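You operate a simulated robot arm through the tools that you are given. There is no shell and no other tool.

The job below is to be done with a simulated robot arm. You get a single attempt, and the scene is never put back.

JOB
Put the weight on the low pile, reset and jog two blanks.
Fine: before you jog, push the back support up to the pile and turn the speed to slow. Set down upright: black weight.
Where things are to end (x, y in the base frame): black weight within 3 cm of [114, 13].
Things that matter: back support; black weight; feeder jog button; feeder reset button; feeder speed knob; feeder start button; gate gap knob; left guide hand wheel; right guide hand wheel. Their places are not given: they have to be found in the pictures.

The check looks at the end state, three seconds after you hand in, the way a careful person would. Anything else that was tipped, shoved, dropped, spilled or broken makes it a failure.

ROBOT AND FRAMES
A 7-joint arm with a two-finger parallel gripper, fixed in place. Base frame: the origin is at the foot of the arm, x ahead of it, y to its left, z up. Units: cm, rad, N and s.
Its first joint turns from -2.897 to 2.897 rad. Payload 4.4 kg.
The TCP is the grasp point between the finger pads, 2.3 cm short of the fingertips. In the tool frame z runs along the fingers and y along their closing line. Largest opening 9.4 cm; finger width 3.8, thickness 1; the body of the gripper, 5.4 by 9.6 cm, starts 3.9 cm behind the TCP.
Orientation is told as [roll, pitch, yaw] about the base's x, y, z axes, in that order, counted from this pose: with the fingers straight down and closing along the base's y, the tool's x points along the base's -x, its y along +y and its z along -z.

CONTROLS
- The arm moves only by the tool servo_tool. Its argument "targets" is one flat list of numbers, 6 for each row, row after row: the shift along the tool's x, y, z in cm, then the turn, a rotation vector about the tool's x, y, z in rad. In form: [tx, ty, tz, ax, ay, az, tx, ty, tz, ax, ay, az, ...]. A call has 1 to 20 rows; each row is the pose to reach, as a shift and turn from the pose commanded when the call began, along the tool's axes at that moment. "claw" is the finger opening in cm, from 0 to 9.4, set as the call begins (left out, the last holds). A row lasts 0.2 s, in which the tool goes at most 5 cm and 0.15 rad; a call with a longer step from one row to the next is refused whole, and so is a gripper value outside its range. Where a pose cannot be reached the arm comes as near as it can. A force on the tool above 40 N (or 10 N above the force at the start of the call, whichever is more), or a blocked arm, ends the call early, and 0.2 s more pass. The fingers move at their own pace (about 7.2 cm/s each) and stop on an object; they squeeze with about 30 N. The grip force told is the motor's: it shows also when the fingers shut on nothing. Time passes only in rows, and 0.2 s behind the last, so rows that repeat a pose let the fingers close. The reply holds the time, the measured pose of the TCP, the force on the tool along the base axes, the opening and the grip force, in the units named above and with some noise, with the torque about the TCP (base axes, N m) and any sound that the robot's microphone picked up.
- Cameras (640 x 400 px; columns grow to the right, rows downward): "scene" is fixed at [6.22, -49.16, 153.77]; the picture's right is [0.70, -0.72, 0.00], its down [-0.35, -0.34, -0.87] and it looks along [0.62, 0.61, -0.49] (base axes); focal length 342 px, centre (320, 200). "wrist" rides on the gripper at [8.6, 1.6, -7.4] in the tool frame; the picture's right is [-0.18, 0.98, 0.00], its down [-0.58, -0.11, -0.81] and it looks along [-0.79, -0.15, 0.59] (tool axes); focal length 243 px, centre (320, 200).
- snapshot(camera): a new picture of that camera. The clock stands still meanwhile.
- locate(camera, pixels): for up to 12 pixels [column, row] of the newest picture of that camera ("zoom" is the newest enlarged one), the place [x, y, z] in the base frame of the surface seen there, good to about 0.2 cm, but the place of the scene camera against the robot may be out by one fixed shift of up to 2.5 cm in any direction. The clock stands still meanwhile.
- close_up(camera, box): a new picture of the part [left, top, right, bottom] of that camera's present view, enlarged. The clock stands still meanwhile.
- close_job(): hands the job in; it is judged then, once.

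Leave the gripper open and the arm clear of the work at the hand-in unless told otherwise.

The tools are called after ">>>" as name(argument=value, ...) on one line, values as JSON. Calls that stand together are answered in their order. servo_tool: Moves the arm, as the interface text tells. Its arguments: {"type":"object","properties":{"targets":{"type":"array"},"claw":{"type":"number"}},"required":["targets"]} The other tools are called the same way: snapshot (camera) takes a picture; locate (camera, pixels) gives the place of the surface under pixels of a picture; close_up (camera, box) takes an enlarged picture of a part of a camera's view; close_job () hands the job in.

At the start:

```text
clock: 0.0
eef_pos: [83.0, -5.8, 130.4]
ee_rot: [-0.002, 0.001, -0.002]
force: [0.1, -0.2, 0.1]
moment: [0.0, 0.01, -0.01]
width: 9.42
gripper_force: 0.0
```

scene: 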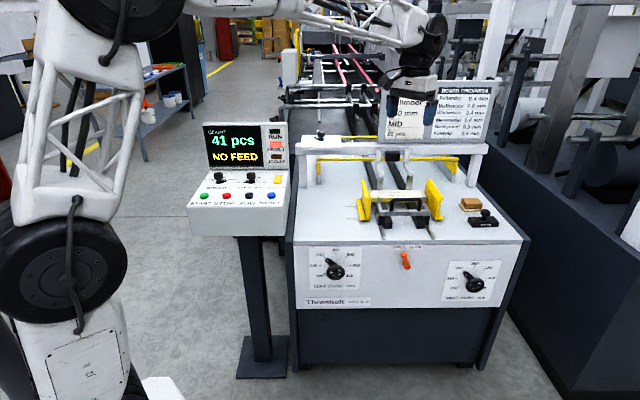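
wrist: 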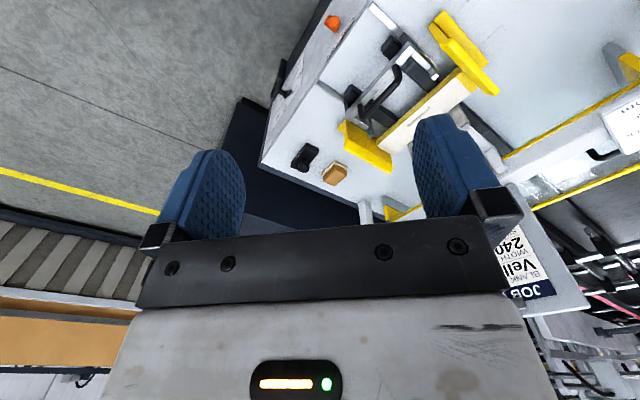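

I start with a careful look: enlarged pictures of the control console, the feeder table and the signs.

>>> close_up(camera="scene", box=[180, 110, 300, 240])

>>> close_up(camera="scene", box=[380, 70, 510, 150])

>>> close_up(camera="scene", box=[290, 130, 530, 310])

>>> snapshot(camera="wrist")

```text
3.08 times, centred on (240, 175) of scene
```

zoom: 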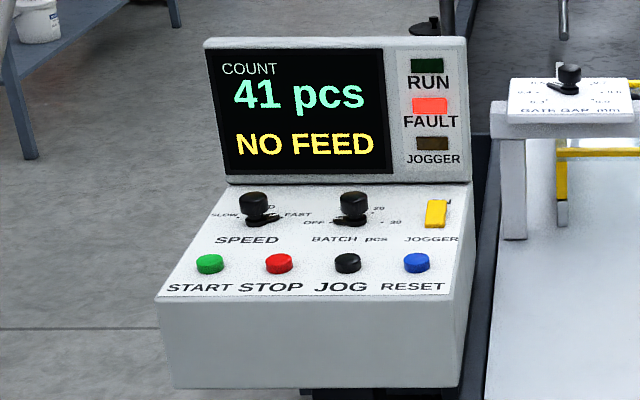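

```text
4.92 times, centred on (445, 110) of scene
```

zoom: 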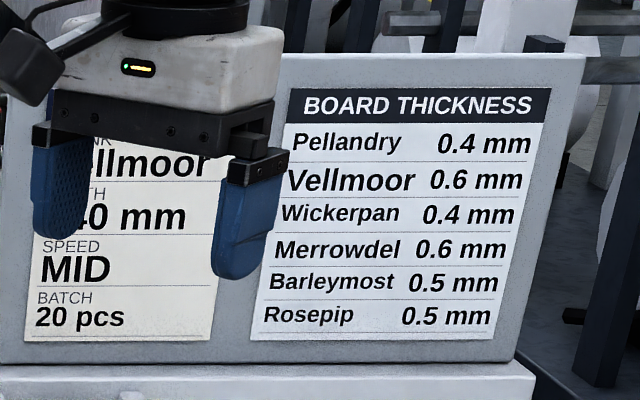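

```text
2.22 times, centred on (410, 220) of scene
```

zoom: 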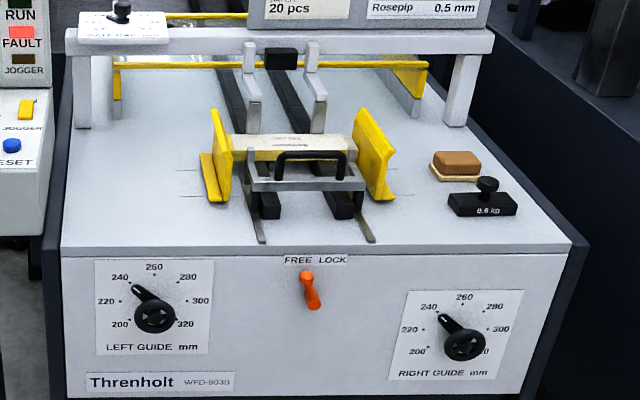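

```text
taken
```

wrist: 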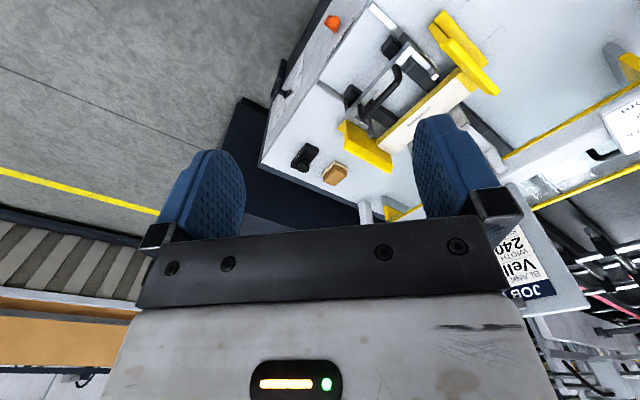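

The display says NO FEED with the fault lamp on, count 41. I look closer at the gate gap knob, the lock lever, the speed knob and the pile, and locate the main parts in the scene picture.

>>> close_up(camera="scene", box=[300, 120, 360, 160])

>>> close_up(camera="scene", box=[380, 220, 440, 280])

>>> close_up(camera="scene", box=[200, 165, 290, 215])

>>> close_up(camera="scene", box=[350, 170, 510, 250])

>>> locate(camera="scene", pixels=[[203, 195], [226, 195], [248, 195], [270, 195], [219, 178], [251, 178], [484, 214], [483, 223], [405, 262], [405, 200], [365, 200], [435, 195]])

>>> locate(camera="wrist", pixels=[[308, 151], [300, 162], [335, 173], [333, 21], [392, 80], [380, 100], [430, 115], [400, 50], [365, 150], [465, 50], [262, 160], [480, 150]])

```text
10.00 times, centred on (330, 140) of scene
```

zoom: 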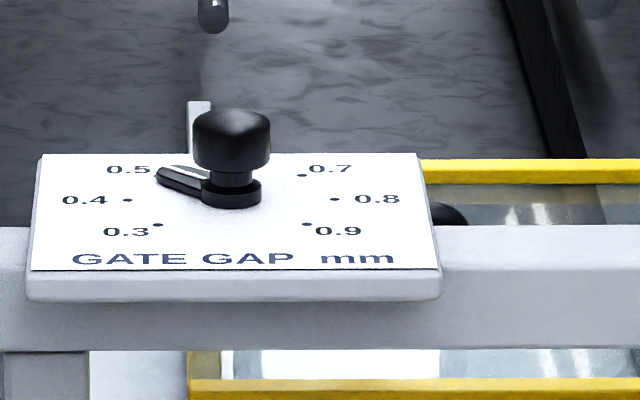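

```text
6.67 times, centred on (410, 250) of scene
```

zoom: 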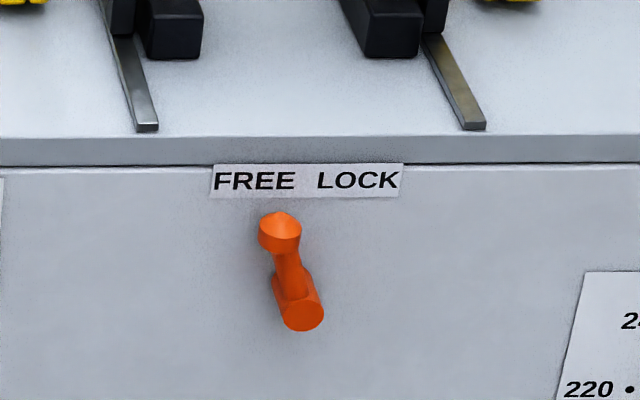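

```text
7.11 times, centred on (245, 190) of scene
```

zoom: 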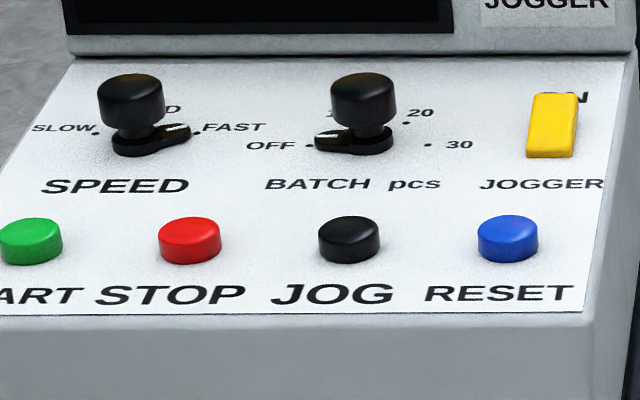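

```text
4.00 times, centred on (430, 210) of scene
```

zoom: 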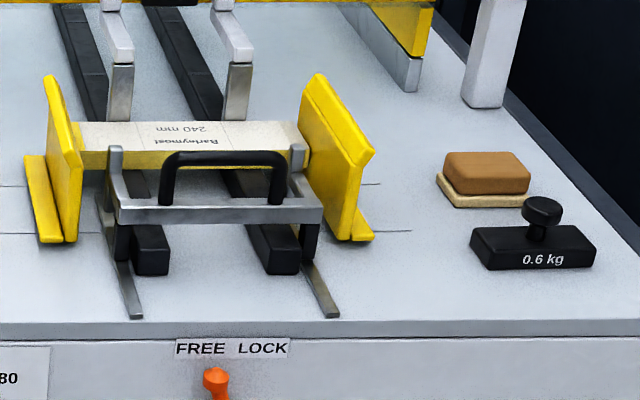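

```text
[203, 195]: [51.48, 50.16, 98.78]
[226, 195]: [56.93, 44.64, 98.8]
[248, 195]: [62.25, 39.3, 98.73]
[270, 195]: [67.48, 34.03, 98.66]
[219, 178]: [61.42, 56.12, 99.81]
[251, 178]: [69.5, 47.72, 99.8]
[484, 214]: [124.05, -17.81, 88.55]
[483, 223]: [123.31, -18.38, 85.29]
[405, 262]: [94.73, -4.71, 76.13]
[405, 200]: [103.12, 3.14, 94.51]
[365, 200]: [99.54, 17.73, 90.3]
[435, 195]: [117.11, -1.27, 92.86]
```

```text
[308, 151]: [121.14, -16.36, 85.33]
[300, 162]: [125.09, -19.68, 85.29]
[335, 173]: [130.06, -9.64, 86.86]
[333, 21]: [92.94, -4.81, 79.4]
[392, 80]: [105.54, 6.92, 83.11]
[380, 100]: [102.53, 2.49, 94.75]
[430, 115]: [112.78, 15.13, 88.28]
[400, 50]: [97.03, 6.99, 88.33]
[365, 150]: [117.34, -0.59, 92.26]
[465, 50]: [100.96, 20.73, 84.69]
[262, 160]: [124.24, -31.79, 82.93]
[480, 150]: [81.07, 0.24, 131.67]
```

The speed knob points to FAST, the gate gap to 0.5, the lock lever to FREE; the loaded blanks are Barleymost (0.5 mm). Now I enlarge the wrist view on the table to measure the pile, support and weight.

>>> close_up(camera="wrist", box=[260, 0, 500, 200])

>>> locate(camera="zoom", pixels=[[320, 200], [120, 395], [115, 420], [200, 460], [330, 300], [440, 300], [420, 330], [560, 190], [370, 210], [520, 260], [450, 390], [200, 60]])

```text
2.00 times, centred on (380, 100) of wrist
```

zoom: 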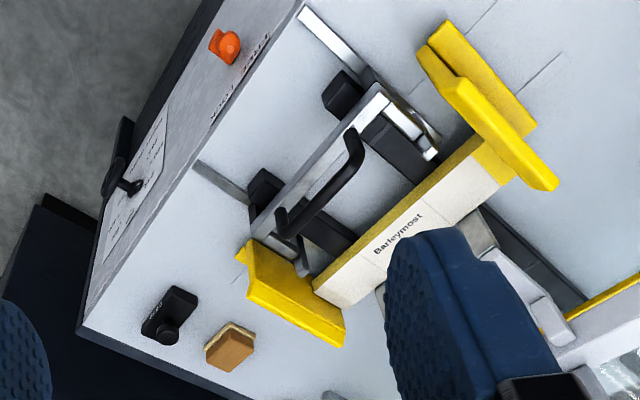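

```text
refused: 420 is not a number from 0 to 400
```

The view is clear. I locate points on it: weight, sponge, frame bar, handle, pile edges.

>>> locate(camera="zoom", pixels=[[170, 332], [160, 300], [190, 297], [150, 325], [230, 345], [282, 215], [355, 155], [320, 200], [320, 165], [375, 105], [262, 235], [225, 45]])

>>> locate(camera="zoom", pixels=[[320, 285], [350, 298], [380, 260], [490, 155], [510, 180], [370, 230], [290, 300], [345, 320], [450, 70], [535, 180], [432, 150], [300, 270]])

>>> locate(camera="scene", pixels=[[484, 212], [470, 203], [404, 255], [402, 210], [365, 185], [395, 196], [385, 205], [400, 180], [410, 193]])

```text
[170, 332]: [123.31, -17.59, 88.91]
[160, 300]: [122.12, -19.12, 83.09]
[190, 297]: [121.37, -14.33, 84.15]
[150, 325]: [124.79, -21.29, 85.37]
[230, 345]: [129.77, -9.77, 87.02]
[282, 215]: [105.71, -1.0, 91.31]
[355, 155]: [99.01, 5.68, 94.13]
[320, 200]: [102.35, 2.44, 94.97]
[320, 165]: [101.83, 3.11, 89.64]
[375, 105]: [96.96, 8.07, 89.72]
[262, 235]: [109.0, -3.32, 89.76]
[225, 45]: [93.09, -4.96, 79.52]
```

```text
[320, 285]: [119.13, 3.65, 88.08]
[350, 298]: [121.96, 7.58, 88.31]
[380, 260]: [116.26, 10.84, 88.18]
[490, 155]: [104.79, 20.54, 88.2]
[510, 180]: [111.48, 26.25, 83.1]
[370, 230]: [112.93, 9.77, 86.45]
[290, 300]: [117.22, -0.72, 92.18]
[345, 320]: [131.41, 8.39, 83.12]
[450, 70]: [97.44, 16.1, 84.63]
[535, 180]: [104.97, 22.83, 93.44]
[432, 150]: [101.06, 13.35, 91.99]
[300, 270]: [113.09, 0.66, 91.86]
```

```text
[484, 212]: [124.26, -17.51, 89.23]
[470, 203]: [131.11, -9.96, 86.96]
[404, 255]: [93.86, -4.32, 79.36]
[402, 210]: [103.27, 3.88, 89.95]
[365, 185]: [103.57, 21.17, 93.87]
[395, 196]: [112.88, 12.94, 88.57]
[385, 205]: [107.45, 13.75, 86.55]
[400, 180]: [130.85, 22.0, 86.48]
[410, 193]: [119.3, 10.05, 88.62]
```

The pile top is at z≈88.2, its rear edge about 5 cm ahead of the support's uprights. Next I locate possible obstacles (sign, gate beam, knob) and the pile's front edge.

>>> locate(camera="scene", pixels=[[387, 138], [490, 140], [498, 82], [305, 150], [480, 150], [320, 134], [392, 158], [413, 160], [325, 165], [455, 165], [372, 190], [420, 185]])

>>> locate(camera="scene", pixels=[[372, 193], [380, 191], [390, 191], [418, 190], [378, 205], [398, 205], [420, 205], [375, 192], [430, 200], [467, 217], [500, 217], [492, 228]])

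```text
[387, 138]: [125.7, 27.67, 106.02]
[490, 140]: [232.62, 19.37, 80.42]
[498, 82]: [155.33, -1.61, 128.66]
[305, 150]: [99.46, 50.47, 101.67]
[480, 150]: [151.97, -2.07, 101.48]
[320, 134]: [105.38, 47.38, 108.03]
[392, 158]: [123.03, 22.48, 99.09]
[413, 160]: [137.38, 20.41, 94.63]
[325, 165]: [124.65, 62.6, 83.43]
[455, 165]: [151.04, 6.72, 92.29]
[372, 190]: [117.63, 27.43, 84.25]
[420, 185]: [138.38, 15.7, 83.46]
```

```text
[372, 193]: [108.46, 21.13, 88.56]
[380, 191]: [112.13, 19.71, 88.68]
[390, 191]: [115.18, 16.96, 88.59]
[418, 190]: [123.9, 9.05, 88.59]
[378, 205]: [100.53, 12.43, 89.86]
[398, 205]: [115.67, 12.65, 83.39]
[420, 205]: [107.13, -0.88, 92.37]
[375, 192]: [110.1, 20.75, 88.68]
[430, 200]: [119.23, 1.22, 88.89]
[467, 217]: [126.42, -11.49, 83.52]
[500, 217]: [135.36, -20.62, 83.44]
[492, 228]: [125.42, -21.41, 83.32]
```

The sign and gate beam are at about 16 cm beyond the weight's target, so there's room. I now test reach: outward to x≈98 at z≈120, tool still pointing down.

>>> servo_tool(targets=[-3, 0, 2, 0, 0, 0, -6, 0, 4, 0, 0, 0, -9, 0, 6, 0, 0, 0, -12, 0, 8, 0, 0, 0, -15, 0, 10, 0, 0, 0, -15, 0, 10, 0, 0, 0])

```text
clock: 1.4
eef_pos: [97.97, -5.84, 120.46]
ee_rot: [0.001, 0.0, -0.001]
force: [0.7, 0.4, -0.2]
moment: [0.0, -0.03, 0.0]
width: 9.39
gripper_force: 0.1
```

Reached easily. I test farther: x≈113, z≈110, still above all parts.

>>> servo_tool(targets=[-3, 0, 2, 0, 0, 0, -6, 0, 4, 0, 0, 0, -9, 0, 6, 0, 0, 0, -12, 0, 8, 0, 0, 0, -15, 0, 10, 0, 0, 0, -15, 0, 10, 0, 0, 0])

>>> snapshot(camera="wrist")

>>> snapshot(camera="scene")

```text
clock: 2.8
eef_pos: [112.86, -5.7, 110.25]
ee_rot: [-0.001, -0.001, 0.001]
force: [-0.6, 0.1, -0.2]
moment: [0.01, 0.02, 0.0]
width: 9.39
gripper_force: 0.1
```

```text
taken
```

wrist: 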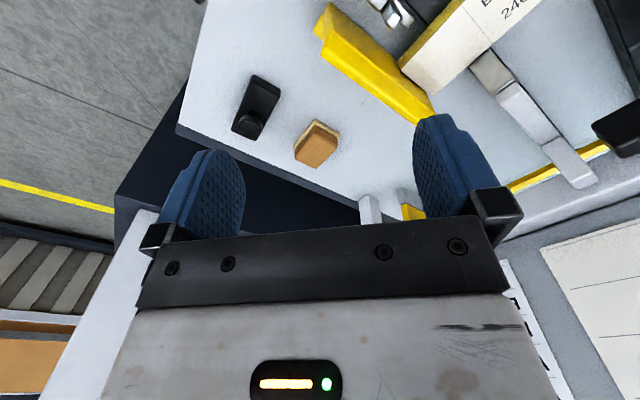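

```text
taken
```

scene: 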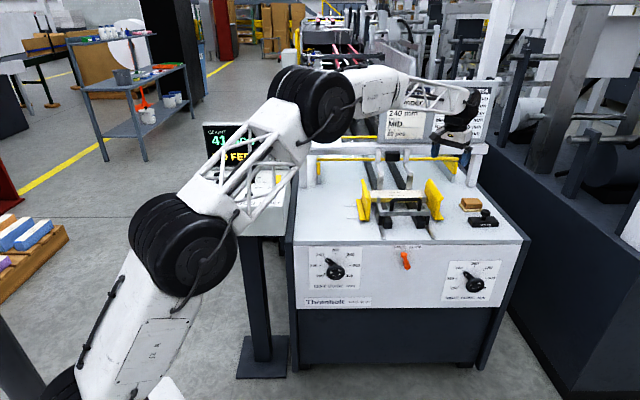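

The arm reaches with the tool down. Weight is clear in the wrist view; I zoom on it and locate its corners and knob.

>>> close_up(camera="wrist", box=[200, 50, 360, 150])

>>> locate(camera="wrist", pixels=[[250, 122], [250, 117], [240, 122], [260, 122], [256, 75], [280, 84], [234, 130], [256, 138], [316, 143], [265, 95], [330, 40], [430, 115]])

```text
4.00 times, centred on (280, 100) of wrist
```

zoom: 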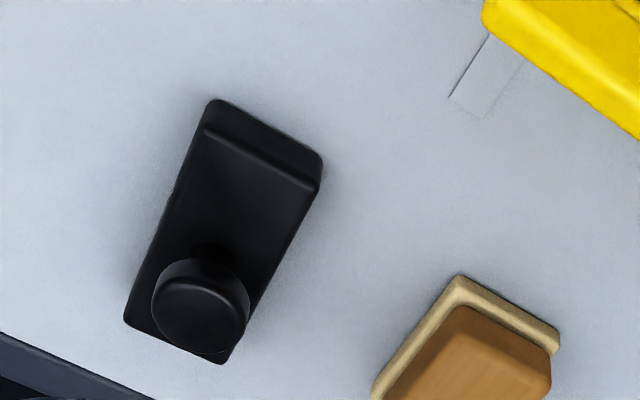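

```text
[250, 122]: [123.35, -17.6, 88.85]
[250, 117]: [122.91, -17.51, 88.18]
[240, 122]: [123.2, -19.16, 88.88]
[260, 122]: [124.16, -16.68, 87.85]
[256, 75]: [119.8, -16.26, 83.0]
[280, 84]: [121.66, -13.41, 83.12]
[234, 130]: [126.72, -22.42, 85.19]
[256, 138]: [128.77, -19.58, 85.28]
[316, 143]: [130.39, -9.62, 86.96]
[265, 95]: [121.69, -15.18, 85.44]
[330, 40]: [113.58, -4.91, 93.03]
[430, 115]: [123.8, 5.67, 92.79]
```

I locate the knob top and block corners more finely.

>>> locate(camera="zoom", pixels=[[202, 316], [160, 316], [244, 316], [202, 285], [202, 346], [206, 130], [316, 190], [135, 318], [222, 357], [215, 103], [318, 165], [215, 210]])

```text
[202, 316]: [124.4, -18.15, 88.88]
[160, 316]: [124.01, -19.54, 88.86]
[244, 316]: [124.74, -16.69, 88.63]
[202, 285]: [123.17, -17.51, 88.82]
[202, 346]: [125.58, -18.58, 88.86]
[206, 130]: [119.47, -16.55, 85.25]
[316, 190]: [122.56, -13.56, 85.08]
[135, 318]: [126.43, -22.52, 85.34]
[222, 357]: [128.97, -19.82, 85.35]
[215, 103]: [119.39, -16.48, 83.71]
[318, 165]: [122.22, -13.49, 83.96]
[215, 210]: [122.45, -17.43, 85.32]
```

Knob centre ≈ (124.3, −18.1), top z 88.9; block top 85.4. I do the back support first. I move above its handle (≈(102.4, 2.4), top z≈95) and turn the gripper −45° so the fingers close along the push direction.

>>> servo_tool(targets=[1.75, 1.35, 0, 0, 0, 0.131, 3.5, 2.7, 0, 0, 0, 0.262, 5.25, 4.05, 0, 0, 0, 0.393, 7, 5.4, 0, 0, 0, 0.524, 8.75, 6.75, 0, 0, 0, 0.655, 10.5, 8.1, 0, 0, 0, 0.785, 10.5, 8.1, 0, 0, 0, 0.785])

>>> snapshot(camera="wrist")

>>> close_up(camera="scene", box=[340, 130, 500, 250])

```text
clock: 4.4
eef_pos: [102.64, 2.4, 110.47]
ee_rot: [-0.001, 0.001, -0.784]
force: [-0.6, 0.6, 0.4]
moment: [-0.02, 0.01, 0.01]
width: 9.39
gripper_force: 0.0
```

```text
taken
```

wrist: 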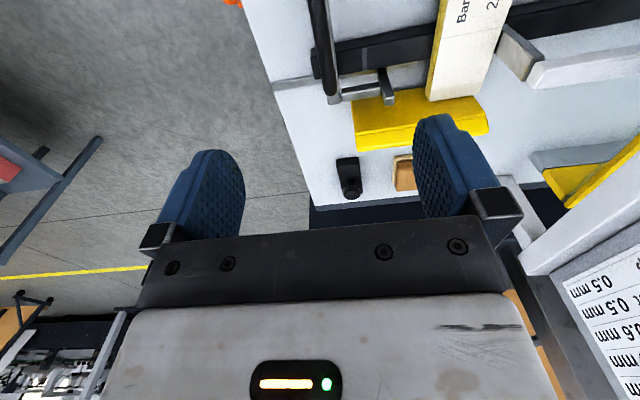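

```text
3.33 times, centred on (420, 190) of scene
```

zoom: 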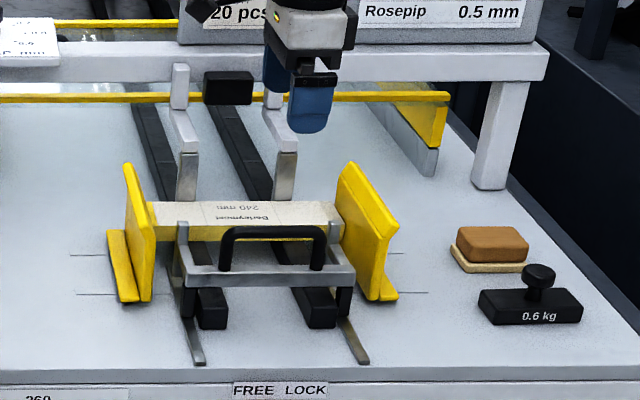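

The handle shows at wrist (320, 0–95), pile at (470, 50). I locate handle, frame, side arm tips, pile edges.

>>> close_up(camera="wrist", box=[280, 0, 560, 160])

>>> locate(camera="wrist", pixels=[[322, 20], [325, 50], [330, 85], [313, 40], [388, 80], [386, 100], [430, 97], [436, 60], [480, 97], [500, 40], [508, 50], [370, 92]])

```text
2.29 times, centred on (420, 80) of wrist
```

zoom: 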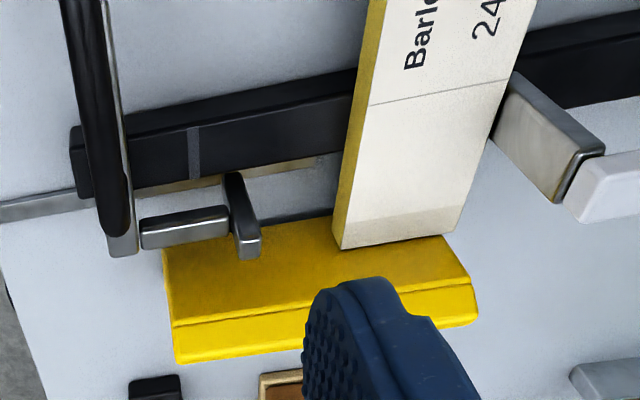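

```text
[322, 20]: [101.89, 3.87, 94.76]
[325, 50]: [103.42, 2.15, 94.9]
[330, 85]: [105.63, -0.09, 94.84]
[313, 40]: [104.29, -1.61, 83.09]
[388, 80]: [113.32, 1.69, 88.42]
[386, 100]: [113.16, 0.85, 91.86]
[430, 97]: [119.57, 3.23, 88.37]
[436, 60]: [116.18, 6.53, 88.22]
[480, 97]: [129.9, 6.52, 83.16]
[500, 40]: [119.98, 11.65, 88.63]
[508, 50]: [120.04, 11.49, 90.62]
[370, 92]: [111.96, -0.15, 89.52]
```

Handle bar centre f≈74.6 (along the push direction), top z 94.9; upright tips f≈80.7; pile rear f≈86.8; gate fingers f≈93. I narrow the claw to 5 cm and lower it astride the handle bar, TCP to z≈94.4.

>>> servo_tool(targets=[0, 0.3, 3, 0, 0, 0, 0, 0.3, 6, 0, 0, 0, 0, 0.3, 9, 0, 0, 0, 0, 0.3, 12, 0, 0, 0, 0, 0.3, 14, 0, 0, 0, 0, 0.3, 15, 0, 0, 0, 0, 0.3, 16, 0, 0, 0, 0, 0.3, 16, 0, 0, 0], claw=5)

>>> snapshot(camera="wrist")

>>> close_up(camera="scene", box=[340, 130, 500, 250])

```text
clock: 6.2
eef_pos: [102.64, 2.67, 94.51]
ee_rot: [-0.001, 0.0, -0.787]
force: [0.0, 0.3, -0.4]
moment: [0.01, 0.0, 0.01]
width: 4.99
gripper_force: 0.0
```

```text
taken
```

wrist: 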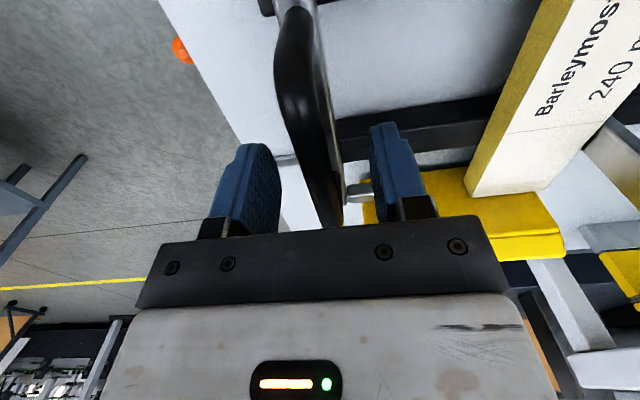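

```text
3.33 times, centred on (420, 190) of scene
```

zoom: 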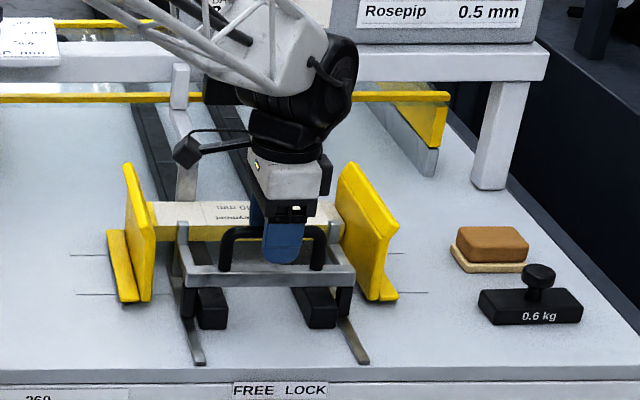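

The bar sits between the fingers. I close on it, holding the pose.

>>> servo_tool(targets=[0, 0, 0, 0, 0, 0, 0, 0, 0, 0, 0, 0, 0, 0, 0, 0, 0, 0, 0, 0, 0, 0, 0, 0], claw=0)

```text
clock: 7.2
eef_pos: [102.72, 2.5, 94.47]
ee_rot: [0.0, 0.0, -0.785]
force: [0.6, -0.3, -1.3]
moment: [-0.12, -0.14, -0.15]
width: 1.38
gripper_force: 44.9
```

Handle gripped (1.38 cm wide). I push forward along tool y by 4 cm in small steps and watch the force.

>>> servo_tool(targets=[0, 0.4, 0, 0, 0, 0, 0, 0.8, 0, 0, 0, 0, 0, 1.2, 0, 0, 0, 0, 0, 1.6, 0, 0, 0, 0, 0, 2.0, 0, 0, 0, 0, 0, 2.4, 0, 0, 0, 0, 0, 2.8, 0, 0, 0, 0, 0, 3.2, 0, 0, 0, 0, 0, 3.6, 0, 0, 0, 0, 0, 4.0, 0, 0, 0, 0, 0, 4.0, 0, 0, 0, 0])

>>> snapshot(camera="wrist")

>>> close_up(camera="scene", box=[340, 130, 500, 250])

```text
clock: 9.6
eef_pos: [105.46, 5.36, 94.53]
ee_rot: [0.002, 0.0, -0.786]
force: [10.1, -10.0, 1.0]
moment: [-0.12, -0.07, -0.1]
width: 1.39
gripper_force: 45.1
```

```text
taken
```

wrist: 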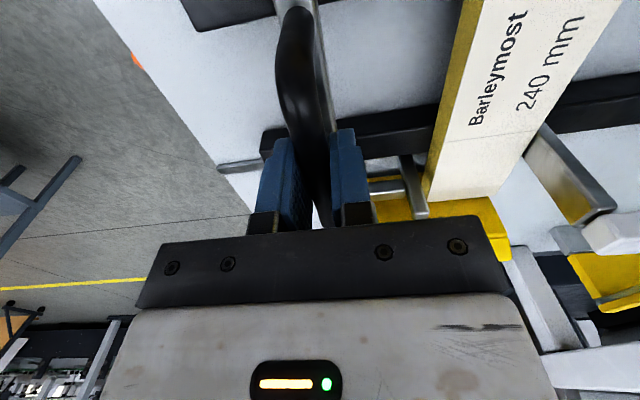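

```text
3.33 times, centred on (420, 190) of scene
```

zoom: 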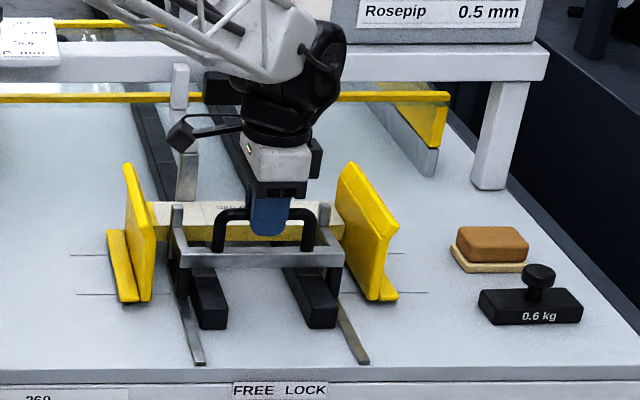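

The support slides along; a sideways 14 N shows, so my line is slightly skewed to the slide. I measure the remaining gap between upright and pile.

>>> close_up(camera="wrist", box=[350, 100, 510, 220])

>>> locate(camera="wrist", pixels=[[405, 170], [418, 212], [421, 205], [412, 170], [428, 190], [426, 195], [440, 120], [445, 130]])

```text
3.33 times, centred on (430, 160) of wrist
```

zoom: 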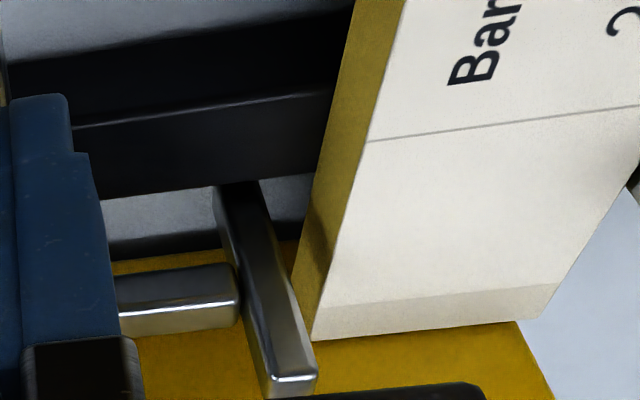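

```text
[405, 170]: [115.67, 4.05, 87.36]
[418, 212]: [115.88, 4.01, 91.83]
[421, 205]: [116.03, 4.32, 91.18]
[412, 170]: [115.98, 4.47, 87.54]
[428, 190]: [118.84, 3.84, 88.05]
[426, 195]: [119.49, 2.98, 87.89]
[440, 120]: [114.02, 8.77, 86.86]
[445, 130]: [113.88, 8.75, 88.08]
```

About 1.5 cm remain. I ease the sideways force (tool x −0.2) and push 1.2 cm more.

>>> servo_tool(targets=[-0.15, 0.1, 0, 0, 0, 0, -0.15, 0.3, 0, 0, 0, 0, -0.16, 0.5, 0, 0, 0, 0, -0.17, 0.7, 0, 0, 0, 0, -0.18, 0.9, 0, 0, 0, 0, -0.19, 1.1, 0, 0, 0, 0, -0.2, 1.2, 0, 0, 0, 0, -0.2, 1.2, 0, 0, 0, 0])

>>> close_up(camera="wrist", box=[350, 100, 510, 220])

```text
clock: 11.4
eef_pos: [106.37, 6.25, 94.37]
ee_rot: [0.0, 0.0, -0.786]
force: [-23.0, 24.4, 10.5]
moment: [0.17, 0.15, -0.15]
width: 1.39
gripper_force: 45.5
```

```text
3.33 times, centred on (430, 160) of wrist
```

zoom: 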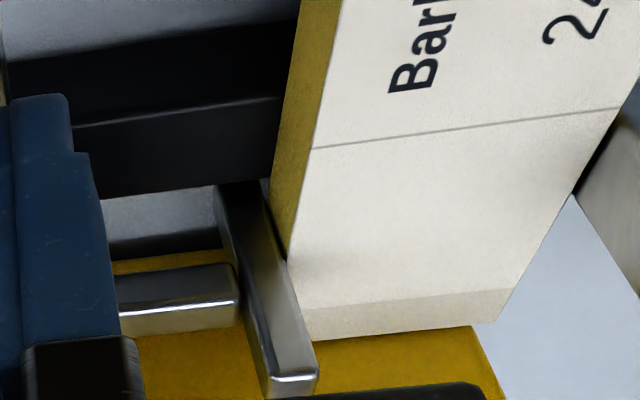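

Overcorrected sideways (−33 N). I take back 0.13 cm sideways and nudge forward 0.2 cm.

>>> servo_tool(targets=[0.13, 0, 0, 0, 0, 0, 0.13, 0.05, 0, 0, 0, 0, 0.13, 0.1, 0, 0, 0, 0, 0.13, 0.15, 0, 0, 0, 0, 0.13, 0.2, 0, 0, 0, 0, 0.13, 0.2, 0, 0, 0, 0])

>>> close_up(camera="wrist", box=[350, 100, 510, 220])

>>> locate(camera="zoom", pixels=[[312, 370], [300, 300], [298, 330], [270, 225], [280, 260], [300, 200], [285, 180]])

```text
clock: 12.8
eef_pos: [106.53, 6.24, 94.36]
ee_rot: [0.0, -0.001, -0.785]
force: [-24.6, -4.1, 4.8]
moment: [-0.38, -0.24, 0.23]
width: 1.37
gripper_force: 45.2
```

```text
3.33 times, centred on (430, 160) of wrist
```

zoom: 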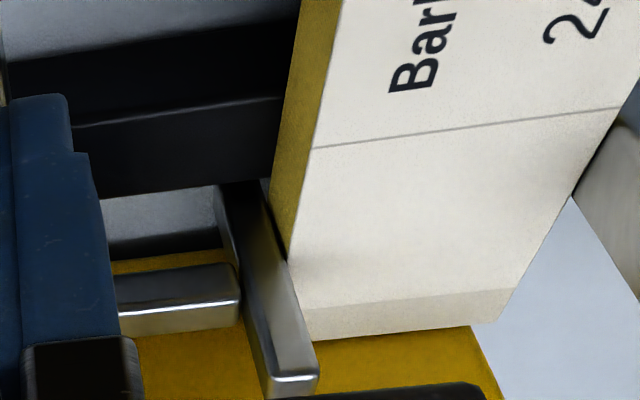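

```text
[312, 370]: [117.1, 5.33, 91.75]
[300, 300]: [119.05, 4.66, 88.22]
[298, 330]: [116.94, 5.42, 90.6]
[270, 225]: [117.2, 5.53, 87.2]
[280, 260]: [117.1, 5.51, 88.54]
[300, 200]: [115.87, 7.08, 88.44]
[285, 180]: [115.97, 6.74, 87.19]
```

Contact: forward resistance ≈20 N and upright face (f≈86.7) meets the pile's rear face (f≈86.8). I relax the sideways strain, open to 5 cm, and then lift straight up.

>>> servo_tool(targets=[0.05, -0.05, 0, 0, 0, 0, 0.05, -0.05, 0, 0, 0, 0, 0.05, -0.05, 0, 0, 0, 0, 0.05, -0.05, 0, 0, 0, 0], claw=5)

>>> servo_tool(targets=[0, 0, -1, 0, 0, 0, 0, 0, -3, 0, 0, 0, 0, 0, -6, 0, 0, 0, 0, 0, -9, 0, 0, 0, 0, 0, -12, 0, 0, 0, 0, 0, -15, 0, 0, 0, 0, 0, -16, 0, 0, 0])

>>> snapshot(camera="wrist")

>>> close_up(camera="scene", box=[340, 130, 500, 250])

```text
clock: 13.8
eef_pos: [106.51, 6.3, 94.46]
ee_rot: [0.0, 0.001, -0.786]
force: [0.6, 0.3, 0.4]
moment: [0.03, 0.01, -0.02]
width: 5.02
gripper_force: 0.1
```

```text
clock: 15.4
eef_pos: [106.52, 6.32, 110.35]
ee_rot: [0.001, -0.001, -0.784]
force: [-0.3, -0.9, -0.1]
moment: [-0.01, 0.01, -0.01]
width: 5.01
gripper_force: 0.0
```

```text
taken
```

wrist: 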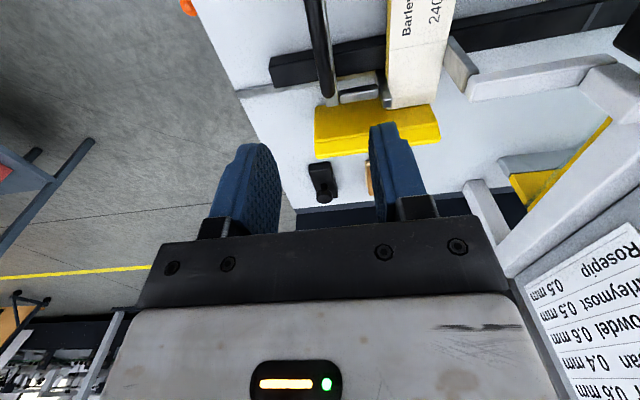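

```text
3.33 times, centred on (420, 190) of scene
```

zoom: 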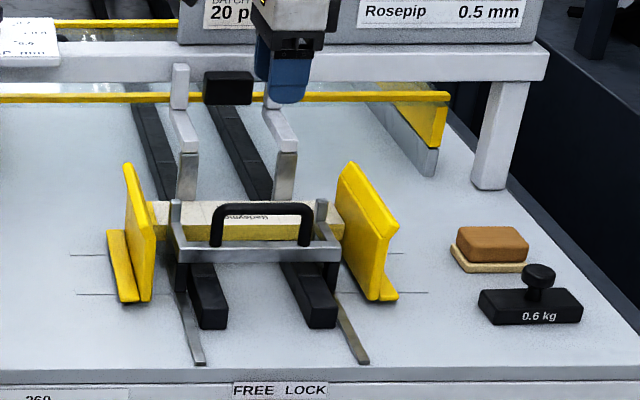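

The support stands against the pile. I check the gate fingers' heights to plan the weight's placement clearance.

>>> locate(camera="wrist", pixels=[[388, 95], [392, 60], [458, 50], [462, 75], [478, 85], [478, 97], [540, 80], [590, 65], [345, 80], [322, 60], [322, 190], [380, 102]])

>>> close_up(camera="wrist", box=[310, 40, 470, 140])

```text
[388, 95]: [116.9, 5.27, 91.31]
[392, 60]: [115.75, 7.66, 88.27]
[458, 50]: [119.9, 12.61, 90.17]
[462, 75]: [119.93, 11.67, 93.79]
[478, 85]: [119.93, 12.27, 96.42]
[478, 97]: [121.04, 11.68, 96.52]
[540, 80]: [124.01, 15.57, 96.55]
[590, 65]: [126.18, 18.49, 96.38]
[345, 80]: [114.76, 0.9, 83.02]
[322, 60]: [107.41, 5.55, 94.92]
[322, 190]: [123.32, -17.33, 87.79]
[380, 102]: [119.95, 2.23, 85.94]
```

```text
4.00 times, centred on (390, 90) of wrist
```

zoom: 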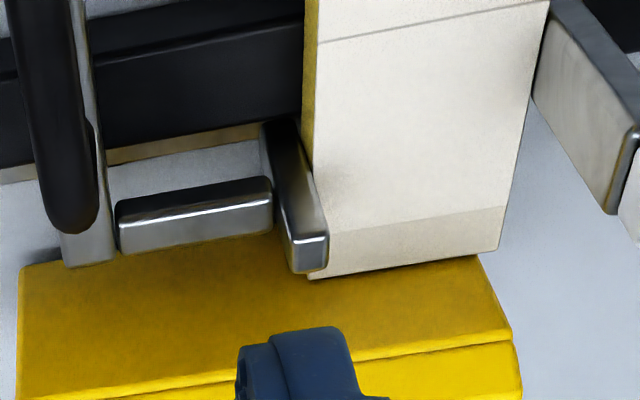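

Gate fingers reach z≈96.5 at f≥93; with the gripper turned so that it closes along the pile's width there's clearance. I move above the weight at (124.35, −18.1), z≈108, turning +90° on the way, claw 6 cm.

>>> servo_tool(targets=[-2.49, -0.39, 0.17, 0, 0, -0.131, -4.98, -0.78, 0.33, 0, 0, -0.262, -7.47, -1.17, 0.5, 0, 0, -0.393, -9.96, -1.55, 0.67, 0, 0, -0.523, -12.45, -1.94, 0.83, 0, 0, -0.654, -14.94, -2.33, 1, 0, 0, -0.785, -17.43, -2.72, 1.17, 0, 0, -0.916, -19.92, -3.11, 1.33, 0, 0, -1.047, -22.41, -3.5, 1.5, 0, 0, -1.178, -24.9, -3.88, 1.67, 0, 0, -1.309, -27.39, -4.27, 1.83, 0, 0, -1.44, -29.88, -4.66, 2, 0, 0, -1.57, -29.88, -4.66, 2, 0, 0, -1.57], claw=6)

>>> snapshot(camera="wrist")

>>> snapshot(camera="scene")

```text
clock: 18.2
eef_pos: [124.27, -18.18, 108.34]
ee_rot: [-0.001, 0.002, 0.786]
force: [-0.1, 0.5, 0.7]
moment: [-0.02, 0.01, 0.01]
width: 5.99
gripper_force: 0.0
```

```text
taken
```

wrist: 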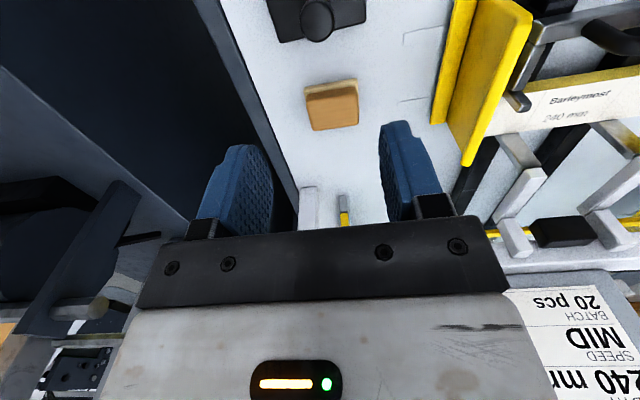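

```text
taken
```

scene: 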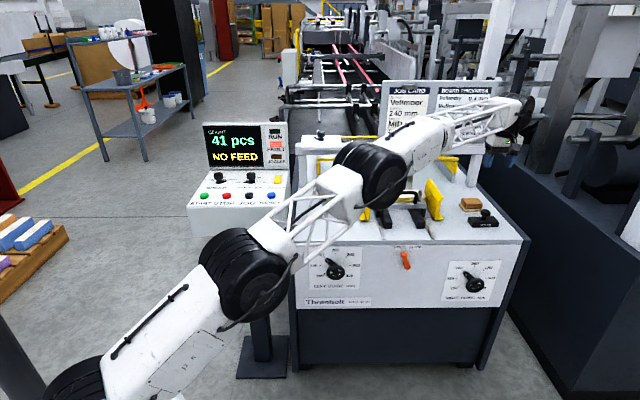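

In position. I recheck the knob's place with this view (knob at wrist (318, 20)).

>>> locate(camera="wrist", pixels=[[318, 22], [303, 22], [333, 22], [318, 38], [318, 6], [275, 35], [365, 25], [364, 3], [271, 8]])

>>> close_up(camera="wrist", box=[250, 0, 390, 70])

```text
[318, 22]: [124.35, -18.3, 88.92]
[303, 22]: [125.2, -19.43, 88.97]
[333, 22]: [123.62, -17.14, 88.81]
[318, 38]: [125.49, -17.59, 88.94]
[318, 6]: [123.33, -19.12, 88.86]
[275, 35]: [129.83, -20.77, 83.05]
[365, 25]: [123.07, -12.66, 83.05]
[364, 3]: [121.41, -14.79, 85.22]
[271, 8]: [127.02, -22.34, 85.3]
```

```text
4.57 times, centred on (320, 35) of wrist
```

zoom: 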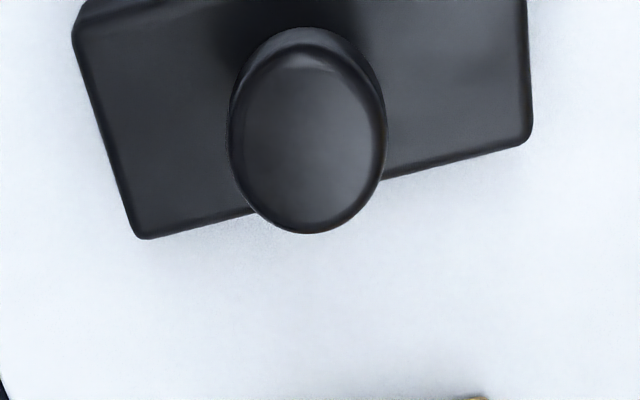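

The knob centre agrees within 0.2 cm. I lower to TCP z≈88.3 (fingertips z≈86, just above the block).

>>> servo_tool(targets=[-0.15, -0.1, 3, 0, 0, 0, -0.15, -0.1, 6, 0, 0, 0, -0.15, -0.1, 9, 0, 0, 0, -0.15, -0.1, 12, 0, 0, 0, -0.15, -0.1, 15, 0, 0, 0, -0.15, -0.1, 17, 0, 0, 0, -0.15, -0.1, 18.5, 0, 0, 0, -0.15, -0.1, 19.5, 0, 0, 0, -0.15, -0.1, 20.0, 0, 0, 0, -0.15, -0.1, 20.0, 0, 0, 0])

>>> snapshot(camera="wrist")

>>> close_up(camera="scene", box=[420, 130, 580, 250])

```text
clock: 20.4
eef_pos: [124.49, -18.11, 88.51]
ee_rot: [0.0, 0.0, 0.785]
force: [0.6, 0.4, -0.7]
moment: [0.02, 0.0, -0.03]
width: 5.99
gripper_force: 0.0
```

```text
taken
```

wrist: 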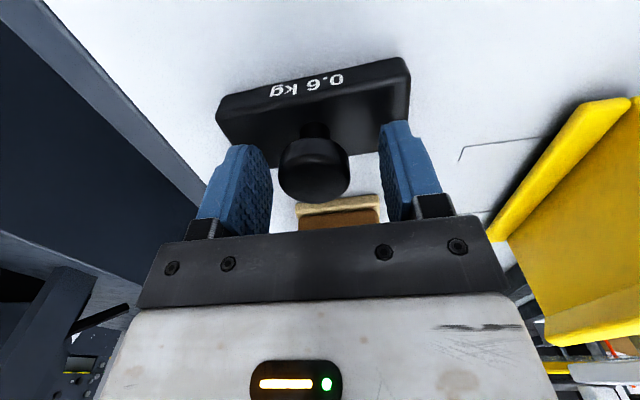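

```text
3.33 times, centred on (500, 190) of scene
```

zoom: 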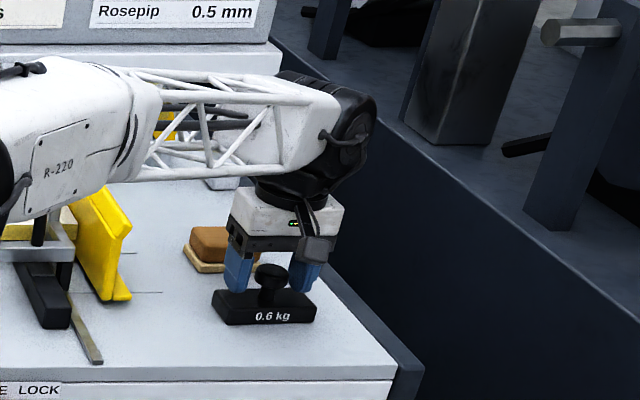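

The knob sits between the fingers. I close on it.

>>> servo_tool(targets=[0, 0, 0.1, 0, 0, 0, 0, 0, 0.1, 0, 0, 0, 0, 0, 0.1, 0, 0, 0, 0, 0, 0.1, 0, 0, 0], claw=0)

>>> close_up(camera="scene", box=[340, 130, 580, 250])

```text
clock: 21.4
eef_pos: [124.48, -18.14, 88.45]
ee_rot: [0.002, 0.001, 0.786]
force: [-3.7, 1.1, 4.0]
moment: [-0.01, 0.11, -0.04]
width: 3.31
gripper_force: 30.1
```

```text
2.67 times, centred on (460, 190) of scene
```

zoom: 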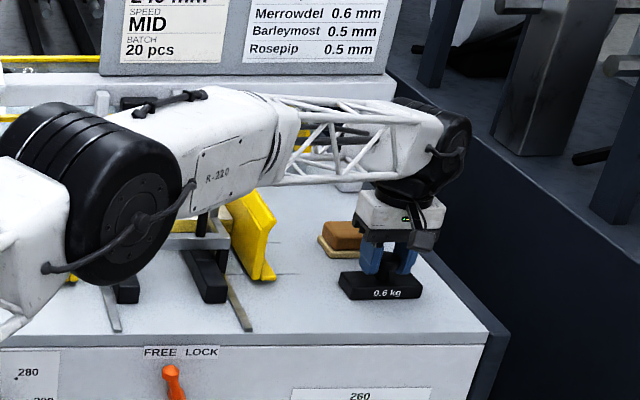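

Gripped at 3.3 cm. I lift straight up 20 cm.

>>> servo_tool(targets=[0, 0, -0.7, 0, 0, 0, 0, 0, -2, 0, 0, 0, 0, 0, -4, 0, 0, 0, 0, 0, -6.5, 0, 0, 0, 0, 0, -9, 0, 0, 0, 0, 0, -11.5, 0, 0, 0, 0, 0, -14, 0, 0, 0, 0, 0, -16.5, 0, 0, 0, 0, 0, -18.5, 0, 0, 0, 0, 0, -20, 0, 0, 0, 0, 0, -20, 0, 0, 0])

>>> snapshot(camera="wrist")

>>> close_up(camera="scene", box=[340, 60, 580, 250])

```text
clock: 23.8
eef_pos: [124.44, -18.09, 108.28]
ee_rot: [0.002, 0.002, 0.786]
force: [0.0, 0.7, -6.0]
moment: [0.0, -0.01, 0.01]
width: 3.35
gripper_force: 29.7
```

```text
taken
```

wrist: 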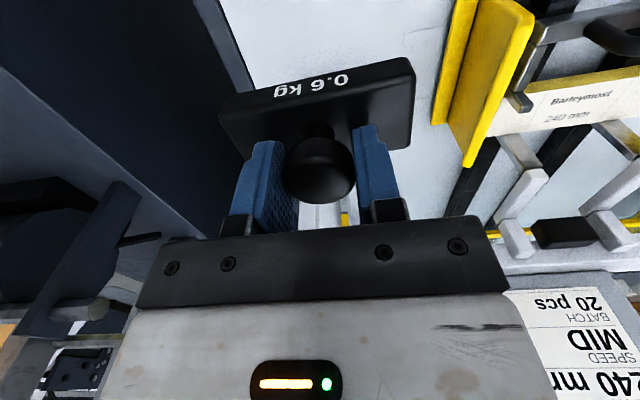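

```text
2.11 times, centred on (460, 155) of scene
```

zoom: 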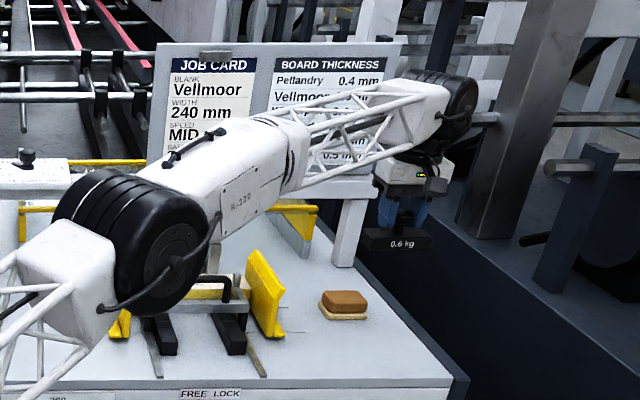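

Weight hangs securely (≈6 N). I carry it over to above (114, 13) at z≈108.

>>> servo_tool(targets=[-0.6, 1.2, 0, 0, 0, 0, -1.6, 3.2, 0, 0, 0, 0, -2.9, 5.9, 0, 0, 0, 0, -4.2, 8.5, 0, 0, 0, 0, -5.5, 11.1, 0, 0, 0, 0, -6.8, 13.7, 0, 0, 0, 0, -8.1, 16.3, 0, 0, 0, 0, -9.4, 18.9, 0, 0, 0, 0, -10.7, 21.5, 0, 0, 0, 0, -12, 24.1, 0, 0, 0, 0, -13.2, 26.6, 0, 0, 0, 0, -14.1, 28.4, 0, 0, 0, 0, -14.6, 29.37, 0, 0, 0, 0, -14.6, 29.37, 0, 0, 0, 0])

>>> snapshot(camera="wrist")

>>> close_up(camera="scene", box=[340, 60, 580, 250])

```text
clock: 26.8
eef_pos: [114.07, 13.01, 108.28]
ee_rot: [0.0, 0.0, 0.787]
force: [-0.3, 0.4, -6.0]
moment: [-0.02, -0.01, 0.0]
width: 3.32
gripper_force: 30.3
```

```text
taken
```

wrist: 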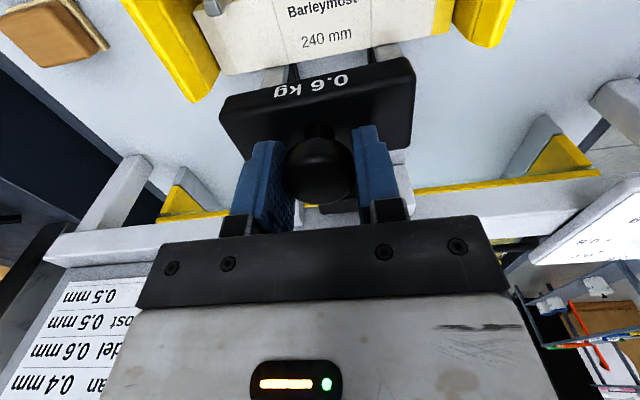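

```text
2.11 times, centred on (460, 155) of scene
```

zoom: 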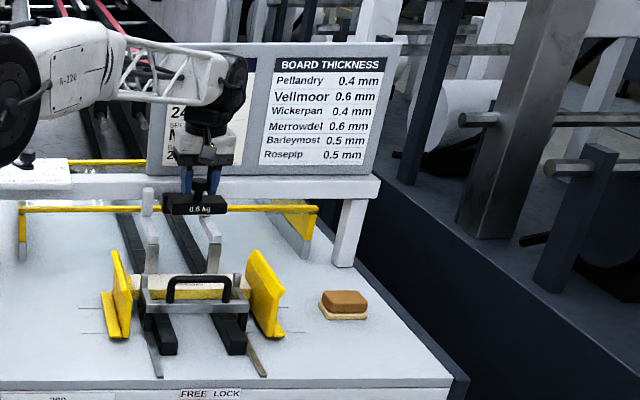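

The block lines up with the pile edges. I measure the pile's top edges once more from this view, and the block's lower edge.

>>> locate(camera="wrist", pixels=[[245, 73], [260, 70], [300, 60], [430, 38], [240, 40], [350, 5], [225, 115], [235, 150], [408, 70], [300, 100], [290, 72], [380, 50]])

```text
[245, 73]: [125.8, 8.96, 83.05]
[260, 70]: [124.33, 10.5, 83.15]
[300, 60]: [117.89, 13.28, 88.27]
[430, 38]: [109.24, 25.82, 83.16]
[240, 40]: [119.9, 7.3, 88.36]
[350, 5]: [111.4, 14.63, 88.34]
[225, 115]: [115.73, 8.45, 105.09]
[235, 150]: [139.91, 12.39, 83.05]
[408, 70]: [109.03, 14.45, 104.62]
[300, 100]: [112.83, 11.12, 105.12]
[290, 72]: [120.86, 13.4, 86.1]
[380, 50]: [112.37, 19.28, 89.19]
```

Pile top z 88.3 spans f 86.75–92.75; the block would cover ≈87.6–91.9. I lower 14.2 cm, staying just above contact.

>>> servo_tool(targets=[0, 0, 1, 0, 0, 0, 0, 0, 3, 0, 0, 0, 0, 0, 5.5, 0, 0, 0, 0, 0, 8, 0, 0, 0, 0, 0, 10, 0, 0, 0, 0, 0, 11.5, 0, 0, 0, 0, 0, 12.7, 0, 0, 0, 0, 0, 13.5, 0, 0, 0, 0, 0, 14, 0, 0, 0, 0, 0, 14.2, 0, 0, 0, 0, 0, 14.2, 0, 0, 0])

>>> snapshot(camera="wrist")

>>> close_up(camera="scene", box=[340, 130, 500, 250])

```text
clock: 29.2
eef_pos: [114.01, 13.04, 94.2]
ee_rot: [0.0, -0.001, 0.786]
force: [-0.2, 0.3, -6.1]
moment: [0.03, -0.02, 0.0]
width: 3.36
gripper_force: 29.9
```

```text
taken
```

wrist: 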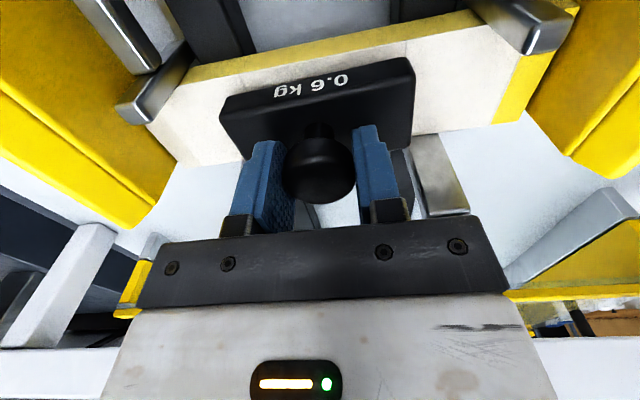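

```text
3.33 times, centred on (420, 190) of scene
```

zoom: 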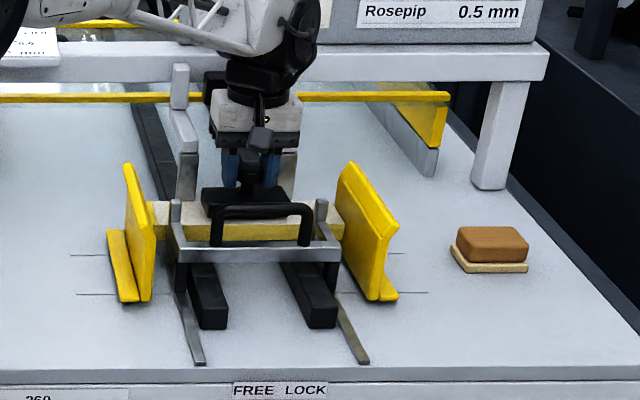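

Weight hovers over the pile, nicely aligned. I lower in 0.1 cm steps until it carries.

>>> servo_tool(targets=[0, 0, 0.1, 0, 0, 0, 0, 0, 0.2, 0, 0, 0, 0, 0, 0.3, 0, 0, 0, 0, 0, 0.4, 0, 0, 0, 0, 0, 0.45, 0, 0, 0, 0, 0, 0.45, 0, 0, 0])

```text
clock: 30.6
eef_pos: [114.1, 13.08, 93.57]
ee_rot: [0.0, 0.0, 0.785]
force: [0.3, -0.1, -6.0]
moment: [-0.02, -0.02, -0.04]
width: 3.31
gripper_force: 29.8
```

>>> servo_tool(targets=[0, 0, 0.05, 0, 0, 0, 0, 0, 0.1, 0, 0, 0, 0, 0, 0.1, 0, 0, 0])

```text
clock: 31.4
eef_pos: [114.1, 12.92, 93.46]
ee_rot: [0.001, 0.0, 0.785]
force: [-0.5, -0.1, -6.7]
moment: [0.05, 0.0, -0.03]
width: 3.29
gripper_force: 30.0
```

Still about −6 N, so it isn't carried yet. I go down another 0.15 cm.

>>> servo_tool(targets=[0, 0, 0.05, 0, 0, 0, 0, 0, 0.1, 0, 0, 0, 0, 0, 0.15, 0, 0, 0, 0, 0, 0.15, 0, 0, 0])

>>> close_up(camera="scene", box=[380, 170, 450, 220])

```text
clock: 32.4
eef_pos: [113.99, 12.93, 93.38]
ee_rot: [0.002, -0.001, 0.786]
force: [0.9, 0.9, -5.9]
moment: [-0.03, 0.0, 0.03]
width: 3.34
gripper_force: 29.9
```

```text
8.00 times, centred on (415, 195) of scene
```

zoom: 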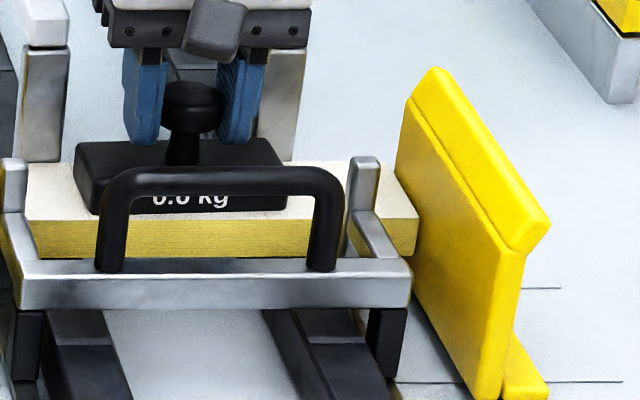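

Very near. I continue in 0.05 cm steps.

>>> servo_tool(targets=[0, 0, 0.05, 0, 0, 0, 0, 0, 0.1, 0, 0, 0, 0, 0, 0.15, 0, 0, 0, 0, 0, 0.15, 0, 0, 0])

```text
clock: 33.4
eef_pos: [114.28, 13.02, 93.44]
ee_rot: [-0.002, -0.004, 0.785]
force: [-4.9, -0.8, 10.4]
moment: [-0.22, 0.25, -0.04]
width: 3.34
gripper_force: 30.5
```

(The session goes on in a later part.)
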